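You operate a simulated robot arm through the tools that you are given. There is no shell and no other tool. Be economical: measure what you need, move in short steps, check, and stop when the job is done.

Carry out the task below with a simulated two-armed robot. There is one attempt and no reset: what you move stays moved.

## Task
Pick up the blue t-key with one hand, pass it to the other hand and put it in the inside of the big red tray.
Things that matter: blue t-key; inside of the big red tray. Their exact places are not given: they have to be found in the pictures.

The check looks at the end state, three seconds after you hand in, the way a careful person would. Anything else that was tipped, shoved, dropped, spilled or broken makes it a failure.

## Robot
Two 7-joint arms with two-finger parallel grippers on one trunk, on a base that drives. Base frame: it is fixed to the floor where the robot stands at the start and does not move with it; the origin is under the middle of the robot, x ahead of it, y to its left, z up; the surface under the hand at the start is at about z = 86. Readings come in cm, degrees, newtons and seconds.
The left shoulder is at the start at [2, 17, 120.3], the right one opposite. With the tool pointing down near the work surface each hand reaches from about 18 to 66 cm from the robot's upright axis, wherever it stands, measured 20 degrees to its own side. Places, roughly: inside of the big red tray [60, -290, 80]. Payload 3.8 kg a hand.
Tool frame (each hand has its own): the origin (TCP) lies between the finger pads and is the grasp point; the fingertips stand 3 cm ahead of it; z points along the fingers, y is the line along which they close. The gripper opens to 11 cm. The fingers are 2 cm wide and 1 cm thick; the gripper's body (4.8 by 11.2 cm) begins 5.5 cm behind the TCP.
Orientation is that of the tool frame in the base frame, as [roll, pitch, yaw] about the fixed x, y, z axes, in that order (R = Rz(yaw) Ry(pitch) Rx(roll)). With the fingers straight down and closing along the base's y, the tool's x points along the base's -x, its y along +y and its z along -z.

## Interface
- The arms move only by the tool move_arm. It takes "left_series", "right_series" or both (then of equal length, played together; a hand with none holds still); each is a list of rows, each a list of 6 numbers: the shift along the base's x, y, z in cm, then the turn, a rotation vector about the base's x, y, z in degrees. In form: [[tx, ty, tz, wx, wy, wz], ...]. A call has 1 to 8 rows; each row shifts and turns the commanded pose from where the row before left it. "left_hand" and "right_hand" are, for a hand that has rows, the gripper command, from -1 (shut) to 1 (fully open), values between in proportion, set as the call begins (left out, the last holds). Rows are played at 5 a second. More than 5 cm and 8.6 degrees between two rows, or a gripper value outside its range, and nothing of the call is played. Where a pose cannot be reached the arm comes as near as it can. A force on the tool above 40 N (or 10 N above the force at the start of the call, whichever is more), or a blocked arm, ends the call early, and 0.2 s more pass. Each finger travels about 7.2 cm/s and halts on what it meets, pressing with about 28 N; the grip force reading is that of the motor and also rises with nothing between the fingers. The clock runs only during rows and for 0.2 s after the last one: add rows that do not move to give the fingers time. The reply holds the time, the measured pose of the TCP, the force on the tool along the base axes, the opening and the grip force, in the units named above and with some noise, with the torque about the TCP (base axes, N m) and any sound that the robot's microphone picked up.
- Cameras (640 x 400 px; columns grow to the right, rows downward): "scene" is now at [11.26, 0.45, 136.22]; the picture's right is [0.07, -1.00, 0.00], its down [-0.50, -0.03, -0.87] and it looks along [0.86, 0.06, -0.50] (base axes); focal length 272 px, centre (320, 200). "left" rides on the left gripper at [7.2, -1.7, -10.3] in its tool frame; the picture's right is [0.23, 0.97, 0.00], its down [-0.76, 0.18, -0.62] and it looks along [-0.61, 0.14, 0.78] (tool axes); focal length 222 px, centre (320, 200). "right" rides on the right gripper at [7.2, 1.7, -10.3] in its tool frame; the picture's right is [-0.23, 0.97, 0.00], its down [-0.76, -0.18, -0.62] and it looks along [-0.61, -0.14, 0.78] (tool axes); focal length 222 px, centre (320, 200).
- capture(camera): a new picture of that camera. The clock stands still meanwhile.
- move_column(by): slides the trunk up (or, below 0, down) by that many cm; the arms and the scene camera ride with it, the base frame stays. It gives what a move gives, with no picture.
- roll_base(legs): drives the robot by 1 to 6 legs, each [ahead, turn to the left] in cm and degrees, along the robot's own axes; the way and the turn of a leg run together, so that a leg with both is an arc; at most 150 cm and 180 degrees a leg. The arms and the cameras ride along, it lands a little off, and it stops where it bumps. It gives what a move gives.
- head_to(pan, tilt): turns the head with the scene camera to pan (to the left, within 80 degrees either way) and tilt (down, from -29 to 69), counted from straight ahead of the robot. It gives what a move gives.
- pixel_to_xyz(camera, pixels): for up to 12 pixels [column, row] of the newest picture of that camera ("zoom" is the newest enlarged one), the place [x, y, z] in the base frame of the surface seen there, good to about 0.2 cm. The clock stands still meanwhile.
- zoom(camera, box): a new picture of the part [left, top, right, bottom] of that camera's present view, enlarged. The clock stands still meanwhile.
- job_done(): hands the job in; it is judged then, once.

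Keep the steps short. Do not move on a guess: measure, check each grasp and each placing, and mend mistakes. In all there are 80 turns and 58 pictures (those below and enlarged ones count). Leave the grippers open and the arms clear of the work at the hand-in unless told otherwise, and finish with a single line.

The tools are called after "Call:" as name(argument=value, ...) on one line, values as JSON. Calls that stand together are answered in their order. move_arm: Moves the arms, as the interface text tells. Its arguments: {"type":"object","properties":{"left_series":{"type":"array","items":{"type":"array","items":{"type":"number"}}},"left_hand":{"type":"number"},"right_series":{"type":"array","items":{"type":"array","items":{"type":"number"}}},"right_hand":{"type":"number"}},"required":[]} The other tools are called the same way: move_column (by) slides the trunk up or down; roll_base (legs) drives the base; head_to (pan, tilt) turns the head that bears the scene camera; capture (camera) takes a picture; pixel_to_xyz (camera, pixels) gives the place of the surface under pixels of a picture; zoom (camera, box) takes an enlarged picture of a part of a camera's view; job_done () hands the job in.

At the start:

```text
time_s: 0.0
left_position: [50.1, 24.89, 116.92]
left_orientation: [-180.0, 0.0, -179.9]
left_wrist_force: [0.5, -0.8, -0.5]
left_wrist_torque: [-0.02, -0.02, 0.02]
left_gripper_width: 11.02
left_gripper_force: 0.2
right_position: [46.08, -15.75, 109.69]
right_orientation: [-179.9, 0.0, 180.0]
right_wrist_force: [-0.6, -0.6, 0.7]
right_wrist_torque: [0.03, 0.01, -0.02]
right_gripper_width: 11.04
right_gripper_force: 0.0
trunk travel left (down, up): [-30.0, 27.0]
robot x, y, heading: [-0.36, 0.2, -0.0]
head pan, tilt: [3.9, 30.1]
```

scene: 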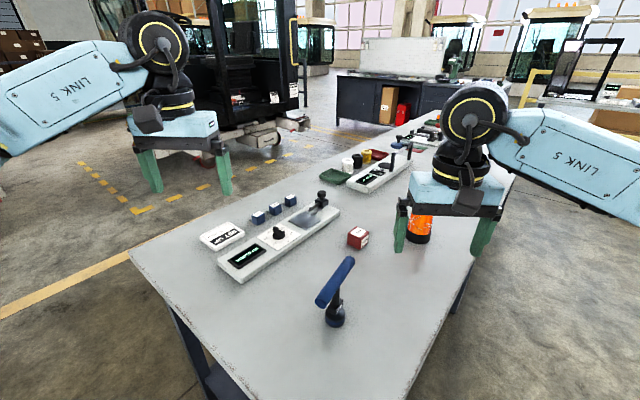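
right: 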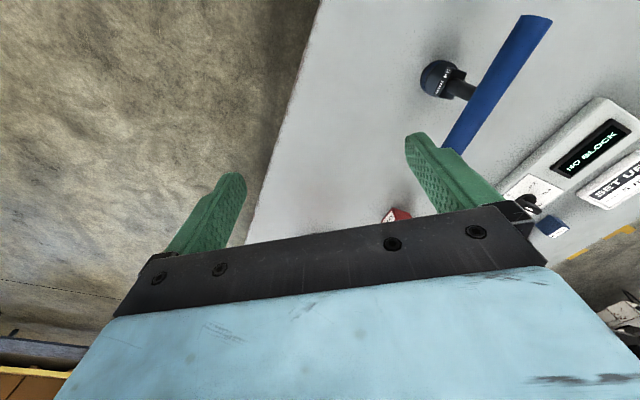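
left: 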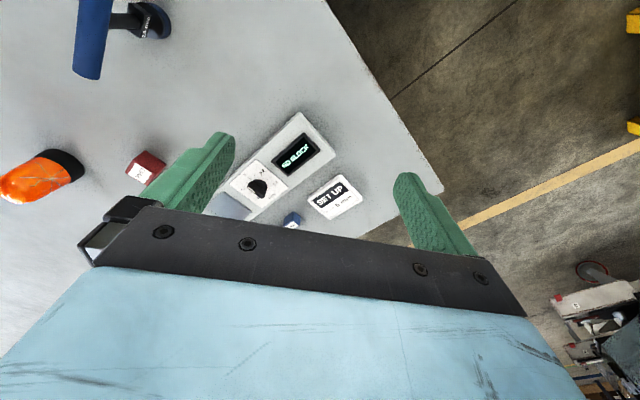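

I see the blue t-key near (335,290) in the scene picture. I'll zoom in there and measure it.

Call:
zoom(camera="scene", box=[260, 220, 420, 340])

Call:
pixel_to_xyz(camera="scene", pixels=[[348, 262], [335, 280], [322, 298], [336, 305], [334, 320], [300, 330], [380, 330], [358, 238]])

```text
3.33 times, centred on (340, 280) of scene
```

zoom: 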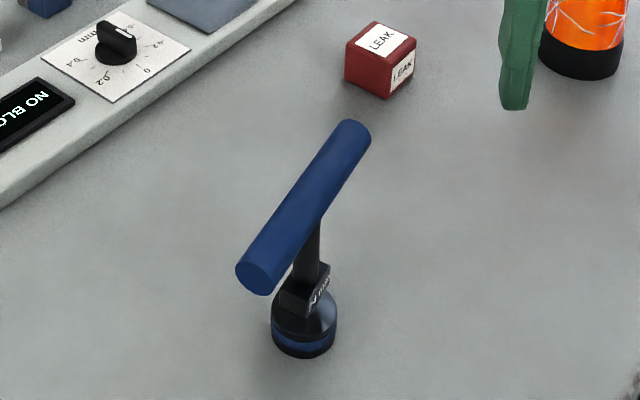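

```text
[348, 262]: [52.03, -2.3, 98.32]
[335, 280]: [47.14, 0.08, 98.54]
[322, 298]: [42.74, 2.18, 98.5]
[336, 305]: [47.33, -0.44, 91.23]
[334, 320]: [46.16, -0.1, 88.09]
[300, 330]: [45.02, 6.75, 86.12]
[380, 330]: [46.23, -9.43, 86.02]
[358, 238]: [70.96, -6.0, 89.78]
```

Call:
pixel_to_xyz(camera="zoom", pixels=[[352, 128], [364, 140], [252, 278], [300, 205], [312, 240], [306, 262], [312, 262], [302, 290], [304, 320], [304, 350], [272, 330], [336, 330]])

Call:
zoom(camera="right", box=[390, 0, 590, 125])

Call:
head_to(pan=-75, tilt=20)

Call:
capture(camera="scene")

```text
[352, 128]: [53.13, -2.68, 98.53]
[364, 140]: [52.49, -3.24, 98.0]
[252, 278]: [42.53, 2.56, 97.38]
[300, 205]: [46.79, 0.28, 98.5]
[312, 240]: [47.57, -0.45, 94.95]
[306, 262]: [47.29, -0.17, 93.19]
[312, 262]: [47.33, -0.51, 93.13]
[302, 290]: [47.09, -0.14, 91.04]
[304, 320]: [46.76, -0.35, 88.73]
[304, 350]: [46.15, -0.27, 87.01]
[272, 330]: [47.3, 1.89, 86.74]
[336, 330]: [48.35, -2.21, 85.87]
```

```text
3.20 times, centred on (490, 62) of right
```

zoom: 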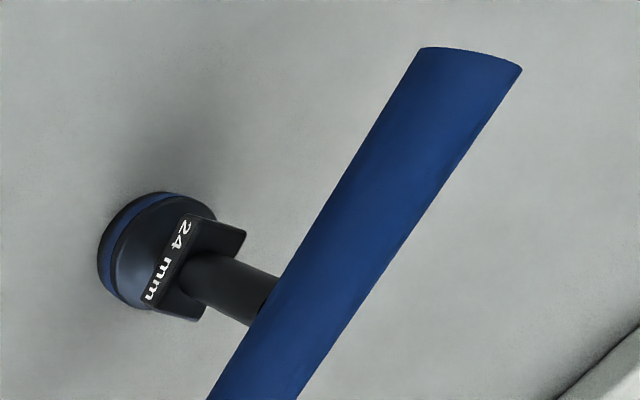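

```text
time_s: 1.5
left_position: [49.96, 24.85, 117.03]
left_orientation: [180.0, 0.0, -179.9]
left_wrist_force: [0.4, -0.1, 0.0]
left_wrist_torque: [0.03, -0.02, -0.02]
left_gripper_width: 10.98
left_gripper_force: 0.1
right_position: [45.9, -15.73, 109.68]
right_orientation: [-180.0, 0.1, 180.0]
right_wrist_force: [-0.6, 0.5, -0.3]
right_wrist_torque: [-0.03, 0.02, 0.01]
right_gripper_width: 10.98
right_gripper_force: 0.0
trunk travel left (down, up): [-30.0, 27.0]
robot x, y, heading: [0.14, -0.14, 0.2]
head pan, tilt: [-75.0, 20.0]
```

```text
52 pictures are left
```

scene: 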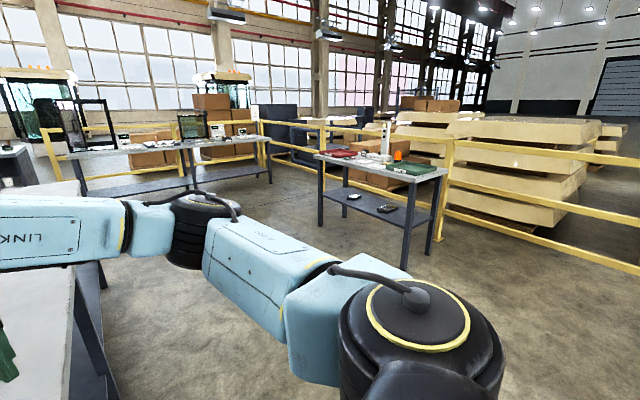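

Call:
zoom(camera="scene", box=[300, 110, 460, 230])

Call:
pixel_to_xyz(camera="scene", pixels=[[318, 156], [410, 183], [446, 172], [340, 154], [358, 152], [322, 153], [415, 168], [385, 140], [398, 156], [90, 178], [405, 268], [322, 235]])

```text
3.33 times, centred on (380, 170) of scene
```

zoom: 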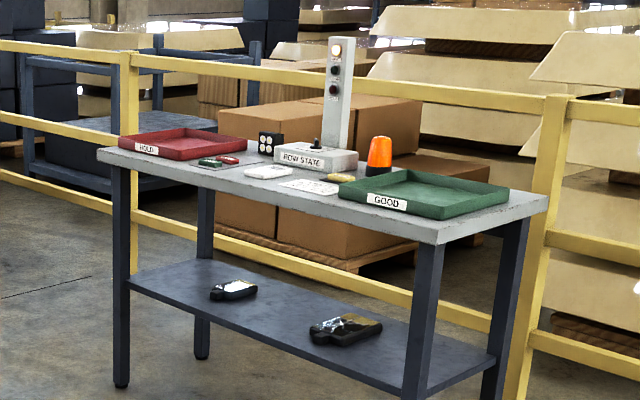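

```text
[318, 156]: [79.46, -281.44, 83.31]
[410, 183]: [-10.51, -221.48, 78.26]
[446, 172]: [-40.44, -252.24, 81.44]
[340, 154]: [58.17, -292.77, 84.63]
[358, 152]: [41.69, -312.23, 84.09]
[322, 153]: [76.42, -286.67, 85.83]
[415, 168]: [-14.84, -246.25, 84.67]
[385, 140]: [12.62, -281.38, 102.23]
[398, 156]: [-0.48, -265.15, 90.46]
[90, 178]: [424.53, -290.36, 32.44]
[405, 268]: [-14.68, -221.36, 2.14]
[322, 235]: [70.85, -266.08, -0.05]
```

The red "HOLD" tray is on the table at about (60,-290). The key's stem axis is at about (47.9,-0.3), free from z 93 to 96.4, and the bar runs along (0.89,-0.45). My plan is to have the right hand grip the stem from the right side, sloping down, and have the left hand take the bar from above. First I'll yaw the right hand while it is high.

Call:
head_to(pan=0, tilt=35)

Call:
move_arm(right_series=[[-0.75, 0, 0, 0, 0, 7.93], [-0.75, 0, 0, 0, 0, 7.93], [-0.75, 0, 0, 0, 0, 7.93], [-0.75, 0, 0, 0, 0, 7.93], [-0.75, 0, 0, 0, 0, 7.93], [-0.75, 0, 0, 0, 0, 7.93], [-0.75, 0, 0, 0, 0, 7.93], [-0.75, 0, 0, 0, 0, 7.93]], right_hand=1)

Call:
move_arm(right_series=[[0, -0.3, 0, 7.26, -3.63, 0], [0, -0.3, 0, 7.26, -3.63, 0], [0, -0.3, 0, 7.26, -3.63, 0], [0, -0.3, 0, 7.26, -3.63, 0], [0, -0.3, 0, 7.26, -3.63, 0], [0, -0.3, 0, 7.26, -3.63, 0], [0, -0.3, 0, 7.26, -3.63, 0], [0, -0.3, 0, 7.26, -3.63, 0]])

Call:
capture(camera="scene")

```text
time_s: 3.0
left_position: [50.06, 24.81, 116.99]
left_orientation: [179.9, 0.0, 180.0]
left_wrist_force: [0.7, -0.3, 0.5]
left_wrist_torque: [-0.04, 0.01, 0.02]
left_gripper_width: 11.01
left_gripper_force: 0.0
right_position: [46.01, -15.7, 109.7]
right_orientation: [-179.9, 0.0, -180.0]
right_wrist_force: [-0.5, 0.1, 0.4]
right_wrist_torque: [-0.05, 0.02, 0.0]
right_gripper_width: 10.99
right_gripper_force: 0.0
trunk travel left (down, up): [-30.0, 27.0]
robot x, y, heading: [-0.04, -0.1, -0.2]
head pan, tilt: [0.0, 35.0]
```

```text
time_s: 4.8
left_position: [50.11, 24.91, 116.95]
left_orientation: [-179.9, 0.0, 179.9]
left_wrist_force: [0.3, -0.4, 0.9]
left_wrist_torque: [-0.01, -0.02, 0.02]
left_gripper_width: 10.97
left_gripper_force: 0.0
right_position: [40.16, -15.7, 109.75]
right_orientation: [180.0, 0.0, -116.5]
right_wrist_force: [-0.7, 0.6, 0.2]
right_wrist_torque: [0.03, 0.0, -0.02]
right_gripper_width: 10.98
right_gripper_force: 0.1
trunk travel left (down, up): [-30.0, 27.0]
robot x, y, heading: [-0.18, 0.16, -0.2]
head pan, tilt: [0.0, 35.0]
```

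```text
time_s: 6.6
left_position: [50.17, 24.85, 116.85]
left_orientation: [-179.8, -0.1, 179.9]
left_wrist_force: [1.0, 0.8, -0.1]
left_wrist_torque: [-0.01, 0.01, -0.02]
left_gripper_width: 10.98
left_gripper_force: 0.1
right_position: [35.74, -17.7, 108.96]
right_orientation: [176.8, 26.5, -119.3]
right_wrist_force: [-0.1, 0.2, 0.5]
right_wrist_torque: [-0.05, 0.02, 0.01]
right_gripper_width: 11.0
right_gripper_force: 0.1
right hand out of reach, approached as far as the arm can: row 2, 3, 4, 5, 6, 7, 8
trunk travel left (down, up): [-30.0, 27.0]
robot x, y, heading: [-0.43, -0.36, -0.2]
head pan, tilt: [0.0, 35.0]
```

```text
50 pictures are left
```

scene: 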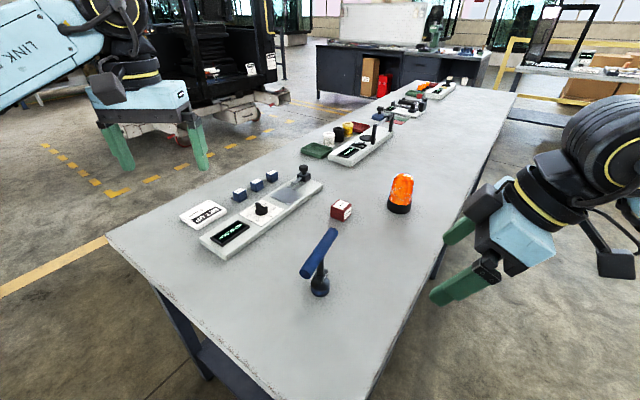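

The right hand stalled at about 26° of tilt, probably because the wrist is folded in too close to the body. I'll move the commanded pose forward and left, staying above the key, and see whether it can be reached there.

Call:
move_arm(right_series=[[2, 2.5, 0.5, 0, 0, 0], [2, 2.5, 0.5, 0, 0, 0], [2, 2.5, 0.5, 0, 0, 0], [2, 2.5, 0.5, 0, 0, 0], [0, 0, 0, 0, 0, 0]])

```text
time_s: 7.8
left_position: [50.04, 24.86, 117.03]
left_orientation: [-180.0, 0.0, 180.0]
left_wrist_force: [0.3, 0.9, 0.4]
left_wrist_torque: [0.02, 0.0, 0.0]
left_gripper_width: 10.99
left_gripper_force: 0.1
right_position: [43.43, -8.11, 111.12]
right_orientation: [177.0, 26.7, -119.3]
right_wrist_force: [0.5, 0.6, -0.2]
right_wrist_torque: [0.04, 0.02, -0.01]
right_gripper_width: 11.01
right_gripper_force: 0.1
trunk travel left (down, up): [-30.0, 27.0]
robot x, y, heading: [0.07, 0.13, 0.3]
head pan, tilt: [0.0, 35.0]
```

It tracked this time. I'll try tilting a bit more from here.

Call:
move_arm(right_series=[[0.5, 0, 0, 7.26, -3.63, 0], [0.5, 0, 0, 7.26, -3.63, 0], [0, 0, 0, 0, 0, 0]])

```text
time_s: 8.6
left_position: [50.2, 24.8, 116.93]
left_orientation: [179.9, 0.0, 179.9]
left_wrist_force: [-0.9, -0.3, -0.3]
left_wrist_torque: [-0.04, 0.03, -0.01]
left_gripper_width: 10.99
left_gripper_force: 0.0
right_position: [44.32, -8.12, 111.13]
right_orientation: [176.1, 40.1, -119.7]
right_wrist_force: [-0.7, 0.0, -0.2]
right_wrist_torque: [0.02, 0.01, 0.0]
right_gripper_width: 10.99
right_gripper_force: 0.0
trunk travel left (down, up): [-30.0, 27.0]
robot x, y, heading: [0.16, -0.23, 0.2]
head pan, tilt: [0.0, 35.0]
```

Call:
move_arm(right_series=[[0.3, 0, 0, 7.3, -3.6, 1], [0.3, 0, 0, 7.3, -3.6, 1], [0.3, 0, 0, 7.3, -3.6, 1], [0, 0, 0, 0, 0, 0]])

```text
time_s: 9.6
left_position: [50.15, 24.79, 116.93]
left_orientation: [-180.0, 0.1, -180.0]
left_wrist_force: [-0.7, 0.4, 0.1]
left_wrist_torque: [-0.02, 0.0, 0.01]
left_gripper_width: 11.01
left_gripper_force: 0.0
right_position: [44.28, -8.11, 111.15]
right_orientation: [176.1, 40.1, -119.8]
right_wrist_force: [-0.5, 0.4, 0.2]
right_wrist_torque: [-0.04, -0.02, 0.01]
right_gripper_width: 11.02
right_gripper_force: 0.1
right hand out of reach, approached as far as the arm can: row 1, 2, 3
trunk travel left (down, up): [-30.0, 27.0]
robot x, y, heading: [-0.16, 0.07, -0.2]
head pan, tilt: [0.0, 35.0]
```

The right hand can't get past about 45° of tilt, so I'll change the plan. The left hand will take the bar from above, 3 cm off centre toward its near-left end. In the air, the right hand, tilted about 35°, will take the other half of the bar. First I'll move the right hand away and bring the left hand above the bar.

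Call:
move_arm(right_series=[[1, -3, 0.5, 0, 0, 3.3], [1, -3, 0.5, 0, 0, 3.3], [1, -3, 0.5, 0, 0, 3.3], [1, -3, 0.5, 0, 0, 3.3], [1, -3, 0.5, 0, 0, 3.3], [1, -3, 0.5, 0, 0, 3.3], [0, 0, 0, 0, 0, 0]])

Call:
move_arm(left_series=[[-0.84, -3.95, -1, 0, 0, -4.43], [-0.84, -3.95, -1, 0, 0, -4.43], [-0.84, -3.95, -1, 0, 0, -4.43], [-0.84, -3.95, -1, 0, 0, -4.43], [-0.84, -3.95, -1, 0, 0, -4.43], [-0.84, -3.95, -1, 0, 0, -4.43], [0, 0, 0, 0, 0, 0]], left_hand=0.2)

Call:
capture(camera="left")

Call:
capture(camera="scene")

```text
time_s: 11.2
left_position: [49.98, 24.83, 116.96]
left_orientation: [-179.9, -0.1, -180.0]
left_wrist_force: [0.1, 0.5, -0.5]
left_wrist_torque: [-0.04, 0.03, -0.01]
left_gripper_width: 11.01
left_gripper_force: 0.1
right_position: [44.32, -8.17, 111.16]
right_orientation: [176.0, 40.1, -119.8]
right_wrist_force: [0.3, 0.6, -0.3]
right_wrist_torque: [0.0, 0.0, 0.02]
right_gripper_width: 11.01
right_gripper_force: 0.1
right hand out of reach, approached as far as the arm can: row 1, 2, 3, 4, 5, 6
trunk travel left (down, up): [-30.0, 27.0]
robot x, y, heading: [-0.03, -0.09, -0.1]
head pan, tilt: [0.0, 35.0]
```

```text
time_s: 12.8
left_position: [44.9, 1.24, 110.85]
left_orientation: [179.9, 0.1, 153.4]
left_wrist_force: [-0.5, -0.8, 0.2]
left_wrist_torque: [0.0, 0.01, 0.03]
left_gripper_width: 6.58
left_gripper_force: 0.0
right_position: [44.37, -8.0, 111.09]
right_orientation: [176.2, 40.0, -119.8]
right_wrist_force: [0.1, 0.5, 0.6]
right_wrist_torque: [0.01, 0.0, 0.0]
right_gripper_width: 11.01
right_gripper_force: 0.0
trunk travel left (down, up): [-30.0, 27.0]
robot x, y, heading: [-0.14, -0.13, 0.3]
head pan, tilt: [0.0, 35.0]
```

```text
49 pictures are left
```

left: 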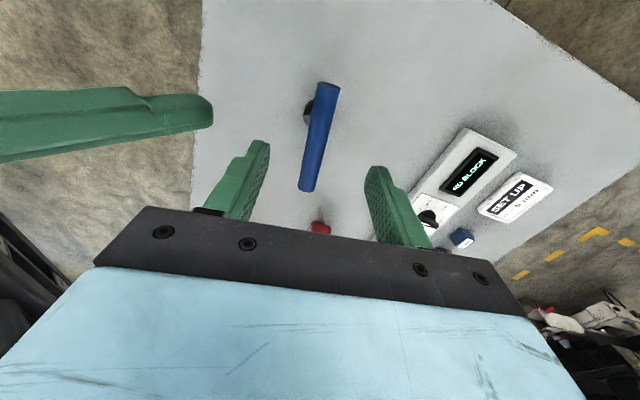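

```text
48 pictures are left
```

scene: 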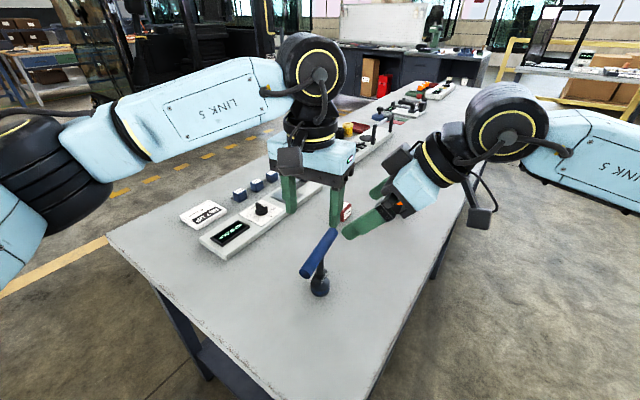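

The right hand did not move because it was out of reach with that rotation. It now stands close to the left hand without touching it. I'll pull it back while reducing the tilt.

Call:
move_arm(right_series=[[0, -3, 0.2, -5, 2.5, 0], [0, -3, 0.2, -5, 2.5, 0], [0, -3, 0.2, -5, 2.5, 0], [0, -3, 0.2, -5, 2.5, 0], [0, 0, 0, 0, 0, 0]])

```text
time_s: 14.0
left_position: [44.9, 1.3, 110.99]
left_orientation: [-180.0, 0.0, 153.4]
left_wrist_force: [-0.3, 0.1, 0.8]
left_wrist_torque: [-0.01, -0.02, 0.03]
left_gripper_width: 6.59
left_gripper_force: 0.1
right_position: [41.64, -11.87, 111.38]
right_orientation: [-175.5, 33.6, -113.9]
right_wrist_force: [0.1, -0.6, -0.6]
right_wrist_torque: [-0.03, 0.02, 0.06]
right_gripper_width: 10.99
right_gripper_force: 0.1
right hand out of reach, approached as far as the arm can: row 1, 2, 3, 4
trunk travel left (down, up): [-30.0, 27.0]
robot x, y, heading: [-0.04, -0.27, -0.0]
head pan, tilt: [0.0, 35.0]
```

Call:
move_arm(right_series=[[1, -1, 0.2, -6, 2.5, 0], [1, -1.5, 0.2, -6, 2.5, 0], [1, -2, 0.2, -6, 2.5, 0], [1, -2.5, 0.2, 0, 0, 0], [1, -2.5, 0, 0, 0, 0], [1, -2.5, 0, 0, 0, 0], [0, 0, 0, 0, 0, 0]])

```text
time_s: 15.6
left_position: [44.9, 1.19, 110.94]
left_orientation: [-180.0, -0.1, 153.5]
left_wrist_force: [0.1, 0.1, 1.1]
left_wrist_torque: [0.0, -0.02, 0.02]
left_gripper_width: 6.63
left_gripper_force: 0.0
right_position: [40.86, -13.12, 109.3]
right_orientation: [-172.0, 30.2, -111.2]
right_wrist_force: [1.3, 0.4, 0.8]
right_wrist_torque: [-0.03, -0.01, 0.03]
right_gripper_width: 11.01
right_gripper_force: 0.1
right hand out of reach, approached as far as the arm can: row 1, 2, 3, 4, 5, 6
trunk travel left (down, up): [-30.0, 27.0]
robot x, y, heading: [-0.03, 0.05, 0.1]
head pan, tilt: [0.0, 35.0]
```

Call:
move_arm(right_series=[[0, 0, 0, -6, 3, 0], [0, 0, 0, -6, 3, 0], [0, 0, 0, -6, 3, 0], [0, 0, 0, -6, 3, 0], [0, 0, 0, 0, 0, 0]])

```text
time_s: 16.8
left_position: [44.89, 1.25, 110.99]
left_orientation: [180.0, 0.1, 153.4]
left_wrist_force: [0.5, -0.1, -1.1]
left_wrist_torque: [0.01, 0.02, -0.01]
left_gripper_width: 6.56
left_gripper_force: 0.1
right_position: [40.75, -13.17, 109.61]
right_orientation: [-174.4, 3.3, -112.0]
right_wrist_force: [-0.7, 0.3, 0.0]
right_wrist_torque: [-0.01, 0.01, -0.01]
right_gripper_width: 11.01
right_gripper_force: 0.2
trunk travel left (down, up): [-30.0, 27.0]
robot x, y, heading: [-0.19, -0.27, -0.0]
head pan, tilt: [0.0, 35.0]
```

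Call:
move_arm(right_series=[[1.5, -2.5, 0.5, 0, 0, 0], [1.5, -2.5, 0.5, 0, 0, 0], [1.5, -2.5, 0.5, 0, 0, 0], [1.5, -2.5, 0.5, 0, 0, 0], [0, 0, 0, 0, 0, 0]])

Call:
pixel_to_xyz(camera="left", pixels=[[328, 84], [318, 130], [308, 170], [304, 188], [318, 150], [230, 190], [385, 200]])

```text
time_s: 18.0
left_position: [44.8, 1.19, 111.03]
left_orientation: [-180.0, 0.0, 153.4]
left_wrist_force: [-0.1, -1.0, -0.5]
left_wrist_torque: [0.0, 0.01, 0.01]
left_gripper_width: 6.6
left_gripper_force: 0.2
right_position: [40.84, -13.21, 109.61]
right_orientation: [-174.4, 3.4, -111.9]
right_wrist_force: [0.0, -1.2, 0.5]
right_wrist_torque: [0.02, 0.01, -0.01]
right_gripper_width: 11.01
right_gripper_force: 0.0
right hand out of reach, approached as far as the arm can: row 1, 2, 3, 4
trunk travel left (down, up): [-30.0, 27.0]
robot x, y, heading: [-0.11, -0.2, -0.1]
head pan, tilt: [0.0, 35.0]
```

```text
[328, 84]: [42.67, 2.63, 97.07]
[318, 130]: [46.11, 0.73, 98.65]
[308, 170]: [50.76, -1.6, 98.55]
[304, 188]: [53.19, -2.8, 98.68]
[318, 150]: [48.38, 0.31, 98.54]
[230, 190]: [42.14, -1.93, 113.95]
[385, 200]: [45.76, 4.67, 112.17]
```

The right hand seems to be at a wrist limit with this yaw. I'll unwind its yaw while backing off to the right. In the air the bar will point ahead, with the left hand on its far half and the right hand, leaning back, on its near half.

Call:
move_arm(right_series=[[0, 0, 0, 0, 0, -8], [0, -0.5, 0, 0, 0, -8], [0, -1, 0, 0, 0, -8], [0, -1, 0, 0, 0, -8], [0, -1, 0, 0, 0, -8], [0, -1, 0, 0, 0, -8], [0, -1, 0, 0, 0, -8], [0, -1, 0, 0, 0, -8]])

```text
time_s: 19.8
left_position: [44.95, 1.1, 110.9]
left_orientation: [-180.0, -0.1, 153.4]
left_wrist_force: [0.6, -0.6, -0.2]
left_wrist_torque: [0.0, 0.02, 0.0]
left_gripper_width: 6.57
left_gripper_force: 0.0
right_position: [40.69, -19.9, 109.59]
right_orientation: [-174.4, 3.5, -176.2]
right_wrist_force: [-0.6, -0.4, 0.4]
right_wrist_torque: [0.01, -0.04, 0.02]
right_gripper_width: 11.0
right_gripper_force: 0.0
trunk travel left (down, up): [-30.0, 27.0]
robot x, y, heading: [0.19, -0.47, 0.1]
head pan, tilt: [0.0, 35.0]
```

Call:
move_arm(left_series=[[2.8, -1.3, 0, 0, 0, -0.3], [2.8, -1.3, 0, 0, 0, -0.3], [0, 0, -4, 0, 0, 0], [0, 0, -4, 0, 0, 0], [0, 0, 0, 0, 0, 0]])

Call:
capture(camera="left")

Call:
capture(camera="scene")

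```text
time_s: 21.0
left_position: [50.54, -1.4, 102.88]
left_orientation: [180.0, 0.0, 152.8]
left_wrist_force: [0.5, -0.7, 0.0]
left_wrist_torque: [0.03, -0.01, 0.02]
left_gripper_width: 6.6
left_gripper_force: 0.1
right_position: [40.73, -19.89, 109.63]
right_orientation: [-174.4, 3.5, -175.9]
right_wrist_force: [-0.2, 0.5, -0.8]
right_wrist_torque: [-0.01, 0.02, 0.01]
right_gripper_width: 11.03
right_gripper_force: 0.0
trunk travel left (down, up): [-30.0, 27.0]
robot x, y, heading: [0.04, -0.31, 0.2]
head pan, tilt: [0.0, 35.0]
```

```text
47 pictures are left
```

left: 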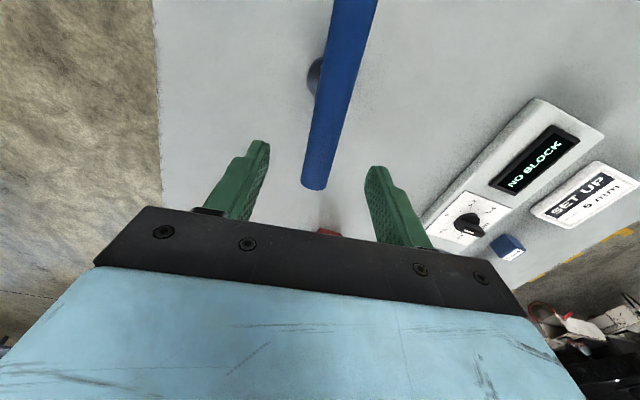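

```text
46 pictures are left
```

scene: 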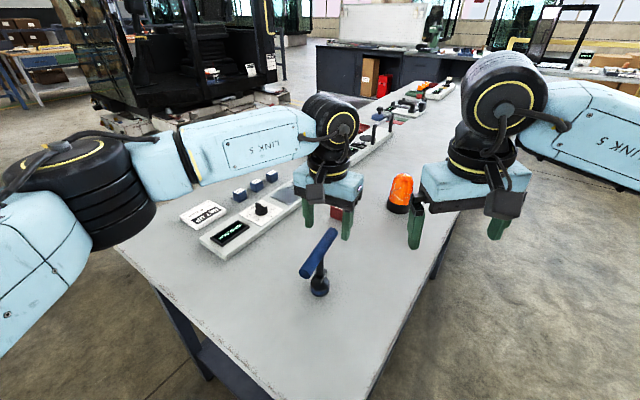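

The bar lies between the open left fingers and the numbers agree. I'll descend to the bar's height (z 97.5) and close.

Call:
move_arm(left_series=[[0, 0, -2.7, 0, 0, 0], [0, 0, -2.7, 0, 0, 0], [0, 0, 0, 0, 0, 0]])

Call:
move_arm(left_series=[[0, 0, 0, 0, 0, 0], [0, 0, 0, 0, 0, 0], [0, 0, 0, 0, 0, 0], [0, 0, 0, 0, 0, 0], [0, 0, 0, 0, 0, 0], [0, 0, 0, 0, 0, 0]], left_hand=-1)

Call:
capture(camera="scene")

```text
time_s: 21.8
left_position: [50.71, -1.31, 97.5]
left_orientation: [-180.0, 0.0, 152.8]
left_wrist_force: [0.1, 0.7, -0.3]
left_wrist_torque: [-0.01, 0.02, -0.04]
left_gripper_width: 6.59
left_gripper_force: 0.0
right_position: [40.65, -19.73, 109.51]
right_orientation: [-174.5, 3.5, -176.0]
right_wrist_force: [-0.2, -0.1, 0.1]
right_wrist_torque: [-0.01, 0.01, -0.03]
right_gripper_width: 10.99
right_gripper_force: 0.1
trunk travel left (down, up): [-30.0, 27.0]
robot x, y, heading: [-0.01, -0.08, 0.2]
head pan, tilt: [0.0, 35.0]
```

```text
time_s: 23.2
left_position: [50.68, -1.32, 97.49]
left_orientation: [180.0, 0.0, 152.8]
left_wrist_force: [-0.5, -0.7, 0.2]
left_wrist_torque: [-0.03, -0.01, 0.02]
left_gripper_width: 2.13
left_gripper_force: 27.7
right_position: [40.78, -19.75, 109.56]
right_orientation: [-174.4, 3.6, -175.8]
right_wrist_force: [0.0, 0.6, -0.2]
right_wrist_torque: [0.02, 0.01, -0.03]
right_gripper_width: 11.01
right_gripper_force: 0.2
trunk travel left (down, up): [-30.0, 27.0]
robot x, y, heading: [0.12, 0.38, -0.0]
head pan, tilt: [0.0, 35.0]
```

```text
45 pictures are left
```

scene: 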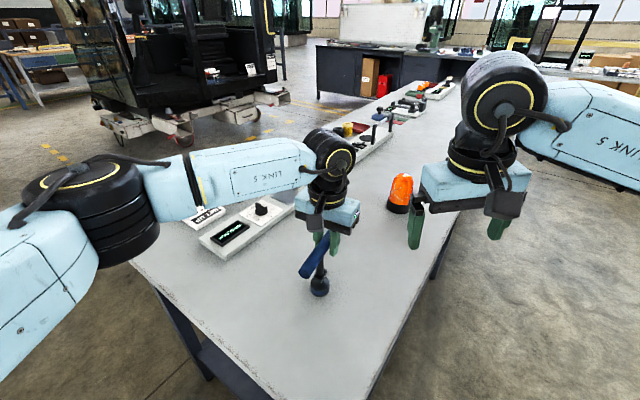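

Gripped: opening 2.13 cm, 27.7 N. I'll lift 12 cm straight up and turn the left hand 27° so the bar points ahead. I'll also try leaning the right hand back.

Call:
move_arm(left_series=[[0, 0, 2, 0, 0, 0], [0, 0, 2, 0, 0, 0], [0, 0, 2, 0, 0, 0], [0, 0, 2, 0, 0, 4], [0, 0, 2, 0, 0, 6], [0, 0, 2, 0, 0, 8], [0, 0, 2, 0, 0, 8], [0, 0, 0, 0, 0, 0]])

Call:
move_arm(right_series=[[0, 0.5, 0, 0, -8, -0.5], [0, 0.5, 0, 0, -8, -0.5], [0, 0.5, 0, 0, -8, -0.5], [0, 0.5, 0, 0, -8, -0.5], [0, 0, 0, 0, 0, 0]])

Call:
capture(camera="scene")

```text
time_s: 25.0
left_position: [50.61, -1.51, 111.55]
left_orientation: [-180.0, 0.0, 178.9]
left_wrist_force: [-0.8, -0.2, -3.3]
left_wrist_torque: [-0.03, -0.06, 0.02]
left_gripper_width: 2.13
left_gripper_force: 28.3
right_position: [40.73, -19.77, 109.54]
right_orientation: [-174.4, 3.5, -175.8]
right_wrist_force: [0.2, -0.1, 0.0]
right_wrist_torque: [0.01, 0.0, 0.01]
right_gripper_width: 11.01
right_gripper_force: 0.0
trunk travel left (down, up): [-30.0, 27.0]
robot x, y, heading: [-0.18, -0.15, -0.2]
head pan, tilt: [0.0, 35.0]
```

```text
time_s: 26.2
left_position: [50.63, -1.45, 111.47]
left_orientation: [-180.0, 0.0, 178.9]
left_wrist_force: [-0.6, -0.3, -3.1]
left_wrist_torque: [-0.01, -0.09, -0.02]
left_gripper_width: 2.15
left_gripper_force: 27.6
right_position: [40.7, -17.83, 109.82]
right_orientation: [-172.5, 35.5, -177.4]
right_wrist_force: [-0.5, 0.6, 0.2]
right_wrist_torque: [0.01, 0.0, 0.0]
right_gripper_width: 11.03
right_gripper_force: 0.0
trunk travel left (down, up): [-30.0, 27.0]
robot x, y, heading: [-0.06, 0.17, -0.0]
head pan, tilt: [0.0, 35.0]
```

```text
44 pictures are left
```

scene: 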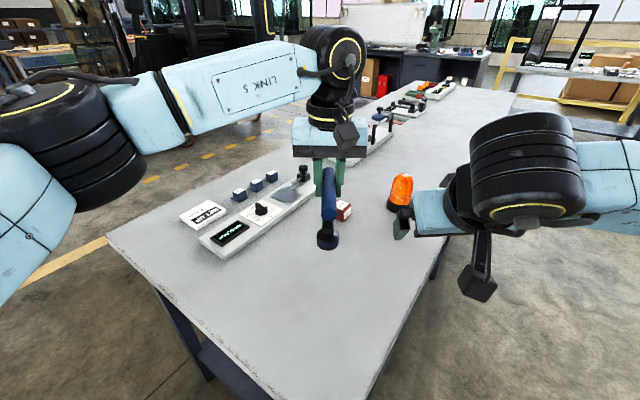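

Lifted: the key weighs about 0.3 kg and hangs level. I'll measure the bar now, and correct the right hand's small roll error.

Call:
pixel_to_xyz(camera="scene", pixels=[[329, 172], [329, 190], [329, 205], [329, 214], [328, 228], [328, 242]])

Call:
move_arm(right_series=[[0, 0, 0, 6.1, 0, 1.75], [0, 0, 0, 0, 0, 0]])

Call:
zoom(camera="scene", box=[270, 140, 430, 260])

```text
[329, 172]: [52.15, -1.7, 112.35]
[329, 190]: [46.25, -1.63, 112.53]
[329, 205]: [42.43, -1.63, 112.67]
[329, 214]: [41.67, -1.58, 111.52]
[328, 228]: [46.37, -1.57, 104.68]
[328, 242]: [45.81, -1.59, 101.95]
```

```text
time_s: 26.8
left_position: [50.64, -1.45, 111.44]
left_orientation: [-180.0, -0.1, 178.8]
left_wrist_force: [-0.2, 0.2, -2.3]
left_wrist_torque: [-0.02, -0.07, 0.04]
left_gripper_width: 2.16
left_gripper_force: 28.0
right_position: [40.81, -17.57, 109.65]
right_orientation: [-179.8, 35.4, -180.0]
right_wrist_force: [-0.3, 0.7, 0.2]
right_wrist_torque: [-0.01, 0.02, 0.01]
right_gripper_width: 10.99
right_gripper_force: 0.1
trunk travel left (down, up): [-30.0, 27.0]
robot x, y, heading: [0.01, -0.4, 0.1]
head pan, tilt: [0.0, 35.0]
```

```text
3.33 times, centred on (350, 200) of scene
```

zoom: 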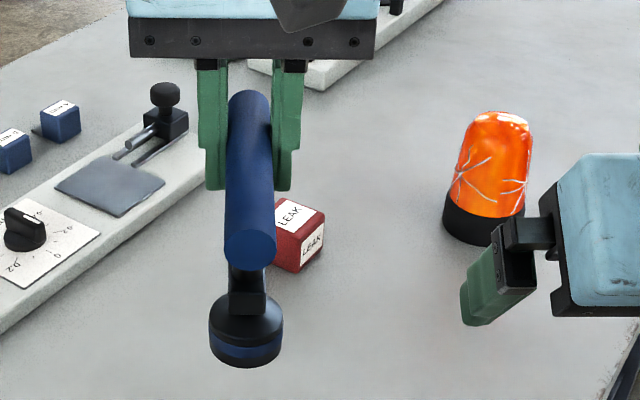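

The bar now spans x 41.5 to 53.5 at y -1.6, z 111.5. The right hand will take it at x of about 44.4, so I'll tilt it more (to about 46°) to stay clear of the left camera. It goes up and back first.

Call:
move_arm(right_series=[[-0.8, 0, 2.2, 0, -5.5, 0], [-0.8, 0, 2.2, 0, -5.5, 0], [-0.8, 0, 2.2, 0, 0, 0], [-0.8, 0, 2, 0, 0, 0], [0, 0, 0, 0, 0, 0]], right_hand=0.3)

```text
time_s: 28.0
left_position: [50.71, -1.4, 111.46]
left_orientation: [-179.9, 0.1, 178.7]
left_wrist_force: [-1.1, 0.2, -2.6]
left_wrist_torque: [0.0, -0.07, -0.02]
left_gripper_width: 2.14
left_gripper_force: 27.0
right_position: [37.52, -17.84, 118.49]
right_orientation: [-179.9, 46.5, -179.9]
right_wrist_force: [0.8, -0.3, -0.4]
right_wrist_torque: [0.02, -0.02, 0.02]
right_gripper_width: 7.16
right_gripper_force: 0.1
trunk travel left (down, up): [-30.0, 27.0]
robot x, y, heading: [0.2, -0.14, 0.2]
head pan, tilt: [0.0, 35.0]
```

Call:
move_arm(right_series=[[-0.1, 3.3, 0, 0, 0, 0], [-0.1, 3.3, 0, 0, 0, 0], [-0.1, 3.3, 0, 0, 0, 0], [0, 3.2, 0, 0, 0, 0], [0, 3.1, 0, 0, 0, 0], [0, 0, 0, 0, 0, 0]])

Call:
capture(camera="scene")

Call:
capture(camera="right")

```text
time_s: 29.4
left_position: [50.65, -1.53, 111.42]
left_orientation: [179.9, 0.0, 178.9]
left_wrist_force: [0.9, 0.3, -3.1]
left_wrist_torque: [-0.01, -0.06, -0.01]
left_gripper_width: 2.14
left_gripper_force: 27.9
right_position: [37.27, -1.59, 118.22]
right_orientation: [-179.9, 46.4, -180.0]
right_wrist_force: [-0.3, 0.4, -0.6]
right_wrist_torque: [0.01, -0.02, 0.0]
right_gripper_width: 7.12
right_gripper_force: 0.0
trunk travel left (down, up): [-30.0, 27.0]
robot x, y, heading: [0.43, -0.01, 0.1]
head pan, tilt: [0.0, 35.0]
```

```text
42 pictures are left
```

scene: 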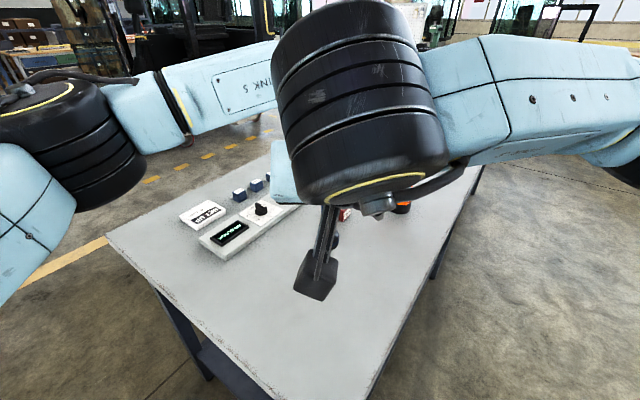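

```text
41 pictures are left
```

right: 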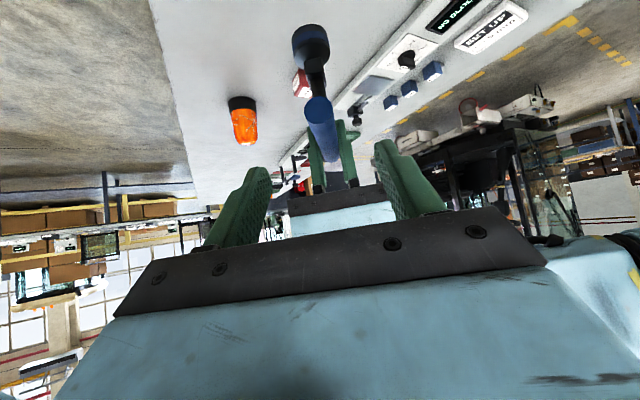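

The picture shows the bar centred between the right fingers. I'll tilt 8.5° more for clearance to the left camera.

Call:
move_arm(right_series=[[-0.6, 0, -0.5, 0, -4.3, 0], [-0.6, 0, -0.5, 0, -4.3, 0], [0, 0, 0, 0, 0, 0]])

Call:
head_to(pan=0, tilt=15)

Call:
capture(camera="scene")

Call:
capture(camera="left")

```text
time_s: 30.2
left_position: [50.65, -1.45, 111.49]
left_orientation: [180.0, 0.1, 178.8]
left_wrist_force: [-1.2, 0.4, -2.1]
left_wrist_torque: [0.01, -0.11, -0.01]
left_gripper_width: 2.15
left_gripper_force: 28.1
right_position: [36.23, -1.65, 117.22]
right_orientation: [-179.9, 55.3, -179.9]
right_wrist_force: [1.0, -0.5, 0.1]
right_wrist_torque: [0.01, 0.01, 0.0]
right_gripper_width: 7.14
right_gripper_force: 0.2
trunk travel left (down, up): [-30.0, 27.0]
robot x, y, heading: [-0.3, -0.29, -0.0]
head pan, tilt: [0.0, 35.0]
```

```text
time_s: 31.0
left_position: [50.58, -1.43, 111.48]
left_orientation: [-179.9, 0.0, 178.8]
left_wrist_force: [-0.9, -0.1, -2.3]
left_wrist_torque: [0.0, -0.1, 0.01]
left_gripper_width: 2.15
left_gripper_force: 28.2
right_position: [36.13, -1.71, 117.23]
right_orientation: [-179.9, 55.1, -179.7]
right_wrist_force: [-0.3, 0.7, 0.4]
right_wrist_torque: [0.0, 0.02, -0.05]
right_gripper_width: 7.16
right_gripper_force: 0.1
trunk travel left (down, up): [-30.0, 27.0]
robot x, y, heading: [0.04, 0.03, -0.2]
head pan, tilt: [0.0, 15.0]
```

```text
40 pictures are left
```

scene: 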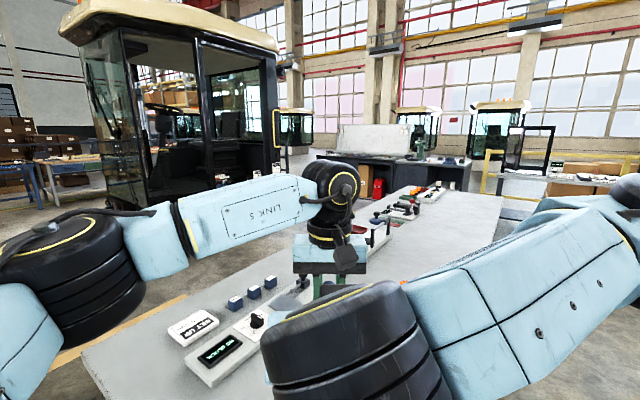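

```text
39 pictures are left
```

left: 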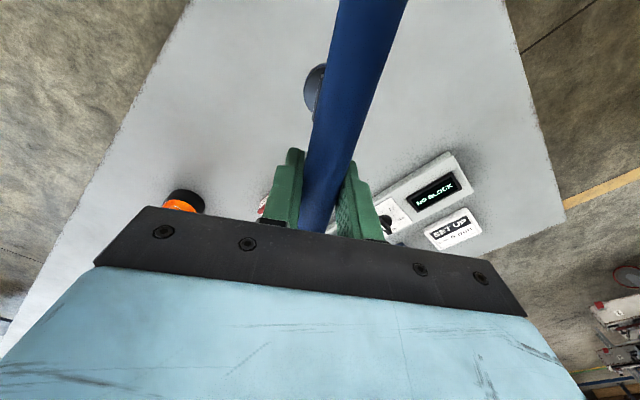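

Call:
pixel_to_xyz(camera="scene", pixels=[[345, 250], [344, 270], [335, 258], [354, 262], [340, 190], [300, 262]])

```text
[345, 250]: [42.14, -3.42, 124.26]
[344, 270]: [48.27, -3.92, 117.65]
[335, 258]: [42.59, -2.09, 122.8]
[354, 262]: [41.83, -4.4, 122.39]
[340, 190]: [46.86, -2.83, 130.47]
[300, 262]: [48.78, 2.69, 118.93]
```

The left camera's housing bottom is near (41.6, -3, 121), which leaves about 4 cm clearance. The right hand now advances along its axis to the bar.

Call:
move_arm(right_series=[[2, 0, -1.45, 0, 0, 0], [2, 0, -1.45, 0, 0, 0], [2, 0, -1.4, 0, 0, 0], [1.9, 0.05, -1.4, 0, 0, 0], [0, 0, 0, 0, 0, 0]])

Call:
capture(camera="right")

Call:
capture(camera="left")

```text
time_s: 32.2
left_position: [50.61, -1.52, 111.53]
left_orientation: [180.0, 0.0, 178.8]
left_wrist_force: [0.1, -0.7, -2.5]
left_wrist_torque: [-0.01, -0.07, -0.02]
left_gripper_width: 2.17
left_gripper_force: 28.0
right_position: [44.26, -1.5, 111.8]
right_orientation: [-180.0, 55.1, -179.8]
right_wrist_force: [-0.4, -0.4, 0.7]
right_wrist_torque: [0.0, -0.01, -0.01]
right_gripper_width: 7.16
right_gripper_force: 0.0
trunk travel left (down, up): [-30.0, 27.0]
robot x, y, heading: [0.43, -0.39, -0.2]
head pan, tilt: [0.0, 15.0]
```

```text
38 pictures are left
```

right: 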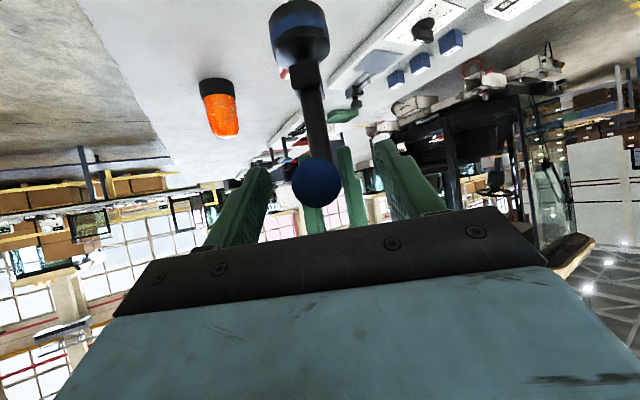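

```text
37 pictures are left
```

left: 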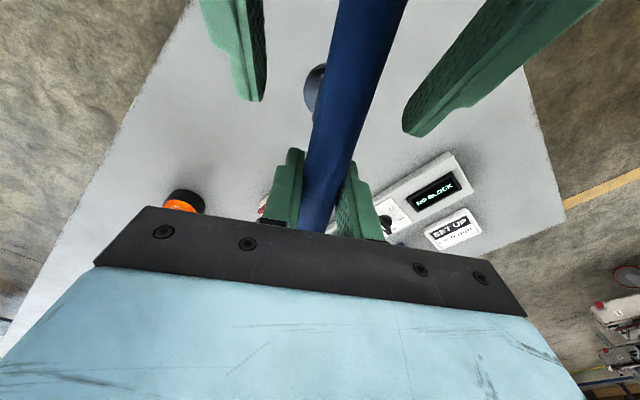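

Both fingers straddle the bar with nothing in between. Closing the right hand.

Call:
move_arm(right_series=[[0, 0, 0, 0, 0, 0], [0, 0, 0, 0, 0, 0], [0, 0, 0, 0, 0, 0], [0, 0, 0, 0, 0, 0], [0, 0, 0, 0, 0, 0], [0, 0, 0, 0, 0, 0]], right_hand=-1)

Call:
capture(camera="left")

```text
time_s: 33.6
left_position: [50.64, -1.59, 111.45]
left_orientation: [180.0, 0.1, 178.7]
left_wrist_force: [0.0, -7.1, -0.9]
left_wrist_torque: [-0.04, 0.01, 0.78]
left_gripper_width: 2.18
left_gripper_force: 27.6
right_position: [44.01, -1.49, 111.7]
right_orientation: [-179.9, 55.1, -179.8]
right_wrist_force: [-0.8, 8.3, -0.1]
right_wrist_torque: [0.03, 0.01, -0.27]
right_gripper_width: 2.18
right_gripper_force: 27.9
trunk travel left (down, up): [-30.0, 27.0]
robot x, y, heading: [0.05, 0.18, 0.2]
head pan, tilt: [0.0, 15.0]
```

```text
36 pictures are left
```

left: 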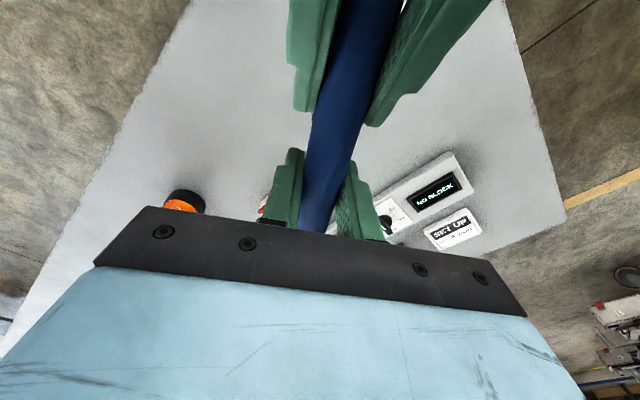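

Both hands hold the bar (right 2.18 cm, 27.9 N). I'll open the left hand, wait, and then raise it straight up.

Call:
move_arm(left_series=[[0, 0, 0, 0, 0, 0], [0, 0, 0, 0, 0, 0], [0, 0, 0, 0, 0, 0]], left_hand=0)

Call:
move_arm(left_series=[[0, 0, 2, 0, 0, 0], [0, 0, 2.5, 0, 0, 0], [0, 0, 2.5, 0, 0, 0], [0, 0, 0, 0, 0, 0]])

Call:
capture(camera="left")

```text
time_s: 34.4
left_position: [50.62, -1.49, 111.5]
left_orientation: [-180.0, 0.0, 178.8]
left_wrist_force: [0.2, -0.2, 0.7]
left_wrist_torque: [0.0, -0.02, -0.01]
left_gripper_width: 5.51
left_gripper_force: 0.0
right_position: [43.99, -1.44, 111.45]
right_orientation: [-179.9, 55.1, -179.7]
right_wrist_force: [-0.4, 0.3, -0.4]
right_wrist_torque: [-0.01, 0.12, -0.01]
right_gripper_width: 2.15
right_gripper_force: 28.1
trunk travel left (down, up): [-30.0, 27.0]
robot x, y, heading: [0.39, -0.08, 0.1]
head pan, tilt: [0.0, 15.0]
```

```text
time_s: 35.4
left_position: [50.67, -1.56, 118.44]
left_orientation: [180.0, 0.0, 178.8]
left_wrist_force: [0.9, 0.0, 0.1]
left_wrist_torque: [0.02, 0.0, -0.01]
left_gripper_width: 5.49
left_gripper_force: 0.0
right_position: [44.11, -1.45, 111.74]
right_orientation: [-179.9, 55.1, -179.8]
right_wrist_force: [0.0, 0.2, -0.2]
right_wrist_torque: [-0.03, 0.12, 0.05]
right_gripper_width: 2.18
right_gripper_force: 27.8
trunk travel left (down, up): [-30.0, 27.0]
robot x, y, heading: [0.02, -0.26, -0.1]
head pan, tilt: [0.0, 15.0]
```

```text
35 pictures are left
```

left: 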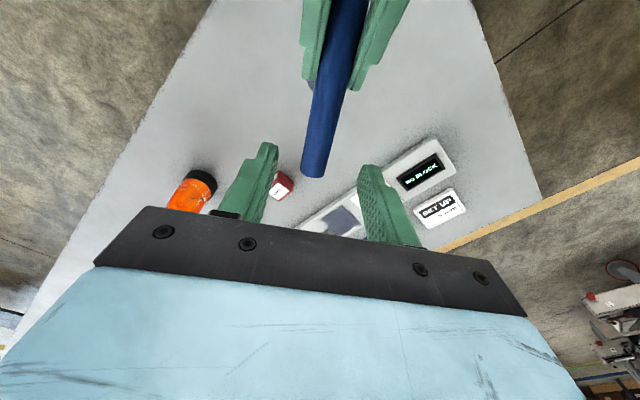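

The right hand now holds the key alone, upright. I'll move the left hand aside and up, and raise the right one a little.

Call:
move_arm(left_series=[[-0.5, 3, 0, 0, 0, 0], [-0.5, 4, 0, 0, 0, 0], [-1, 4.5, 0, 0, 0, 0], [-1, 4.5, 0, 0, 0, 0], [-1, 4.5, 0, 0, 0, 0], [-1, 4.5, 0, 0, 0, 0], [0, 0, 0, 0, 0, 0]])

Call:
move_arm(right_series=[[0, -2, 1, 0, 0, 0], [0, -2, 1, 0, 0, 0], [0, -2, 1, 0, 0, 0], [0, -2, 1, 0, 0, 0], [0, -2, 0, 0, 0, 0], [0, 0, 0, 0, 0, 0]])

Call:
head_to(pan=-15, tilt=62)

Call:
capture(camera="scene")

```text
time_s: 37.0
left_position: [45.64, 23.73, 118.54]
left_orientation: [180.0, 0.0, 178.8]
left_wrist_force: [0.0, 0.1, -0.6]
left_wrist_torque: [0.0, 0.03, 0.02]
left_gripper_width: 5.5
left_gripper_force: 0.1
right_position: [44.21, -1.58, 111.69]
right_orientation: [-179.9, 55.1, -179.8]
right_wrist_force: [0.2, -0.8, -1.0]
right_wrist_torque: [-0.02, 0.13, 0.02]
right_gripper_width: 2.19
right_gripper_force: 28.0
trunk travel left (down, up): [-30.0, 27.0]
robot x, y, heading: [0.01, 0.06, -0.0]
head pan, tilt: [0.0, 15.0]
```

```text
time_s: 38.4
left_position: [45.6, 23.85, 118.71]
left_orientation: [180.0, -0.1, 178.7]
left_wrist_force: [0.8, 0.0, -0.3]
left_wrist_torque: [0.02, -0.02, 0.01]
left_gripper_width: 5.51
left_gripper_force: 0.2
right_position: [44.02, -11.48, 115.52]
right_orientation: [-179.8, 55.1, -179.8]
right_wrist_force: [0.1, 0.4, -3.0]
right_wrist_torque: [-0.01, 0.1, 0.0]
right_gripper_width: 2.19
right_gripper_force: 27.9
trunk travel left (down, up): [-30.0, 27.0]
robot x, y, heading: [-0.5, -0.14, -0.0]
head pan, tilt: [0.0, 15.0]
```

```text
time_s: 39.6
left_position: [45.54, 23.7, 118.65]
left_orientation: [179.9, 0.0, 178.8]
left_wrist_force: [0.1, 0.4, -0.7]
left_wrist_torque: [0.03, -0.02, -0.02]
left_gripper_width: 5.49
left_gripper_force: 0.0
right_position: [43.97, -11.45, 115.63]
right_orientation: [-179.7, 55.1, -179.8]
right_wrist_force: [0.1, -1.2, -2.2]
right_wrist_torque: [0.02, 0.09, -0.02]
right_gripper_width: 2.19
right_gripper_force: 28.2
trunk travel left (down, up): [-30.0, 27.0]
robot x, y, heading: [0.24, 0.15, 0.1]
head pan, tilt: [-15.0, 62.0]
```

```text
34 pictures are left
```

scene: 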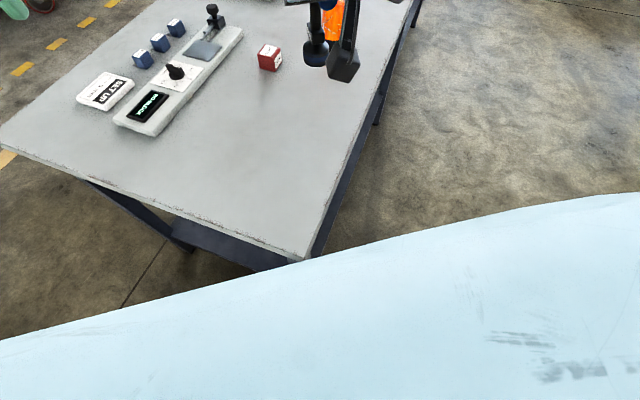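

Call:
pixel_to_xyz(camera="scene", pixels=[[300, 255], [5, 145], [150, 200], [385, 40], [340, 160], [150, 310]])

Call:
move_column(by=10)

Call:
head_to(pan=-70, tilt=30)

Call:
capture(camera="scene")

```text
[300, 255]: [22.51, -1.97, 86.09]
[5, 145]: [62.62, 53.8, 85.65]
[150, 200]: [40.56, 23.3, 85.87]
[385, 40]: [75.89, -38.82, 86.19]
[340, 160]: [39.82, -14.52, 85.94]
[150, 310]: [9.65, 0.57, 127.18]
```

```text
time_s: 40.9
left_position: [45.55, 23.87, 128.6]
left_orientation: [180.0, 0.0, 178.8]
left_wrist_force: [-0.6, 0.0, -0.2]
left_wrist_torque: [-0.01, -0.03, -0.02]
left_gripper_width: 5.48
left_gripper_force: 0.0
right_position: [43.91, -11.46, 125.58]
right_orientation: [-179.8, 55.1, -179.8]
right_wrist_force: [0.6, 0.0, -3.4]
right_wrist_torque: [-0.01, 0.1, -0.02]
right_gripper_width: 2.14
right_gripper_force: 28.1
trunk travel left (down, up): [-40.0, 17.0]
robot x, y, heading: [-0.09, -0.15, -0.2]
head pan, tilt: [-15.0, 62.0]
```

```text
time_s: 42.1
left_position: [45.54, 23.83, 128.54]
left_orientation: [-179.9, 0.0, 178.8]
left_wrist_force: [-0.1, 0.3, -0.5]
left_wrist_torque: [0.0, -0.03, 0.01]
left_gripper_width: 5.53
left_gripper_force: 0.2
right_position: [43.97, -11.45, 125.51]
right_orientation: [-180.0, 55.1, -179.8]
right_wrist_force: [0.6, 0.9, -3.0]
right_wrist_torque: [0.01, 0.08, 0.02]
right_gripper_width: 2.15
right_gripper_force: 28.1
trunk travel left (down, up): [-40.0, 17.0]
robot x, y, heading: [-0.25, -0.05, 0.1]
head pan, tilt: [-70.0, 30.0]
```

```text
33 pictures are left
```

scene: 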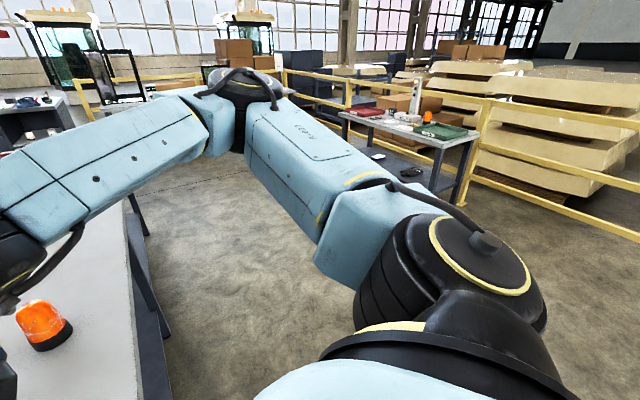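

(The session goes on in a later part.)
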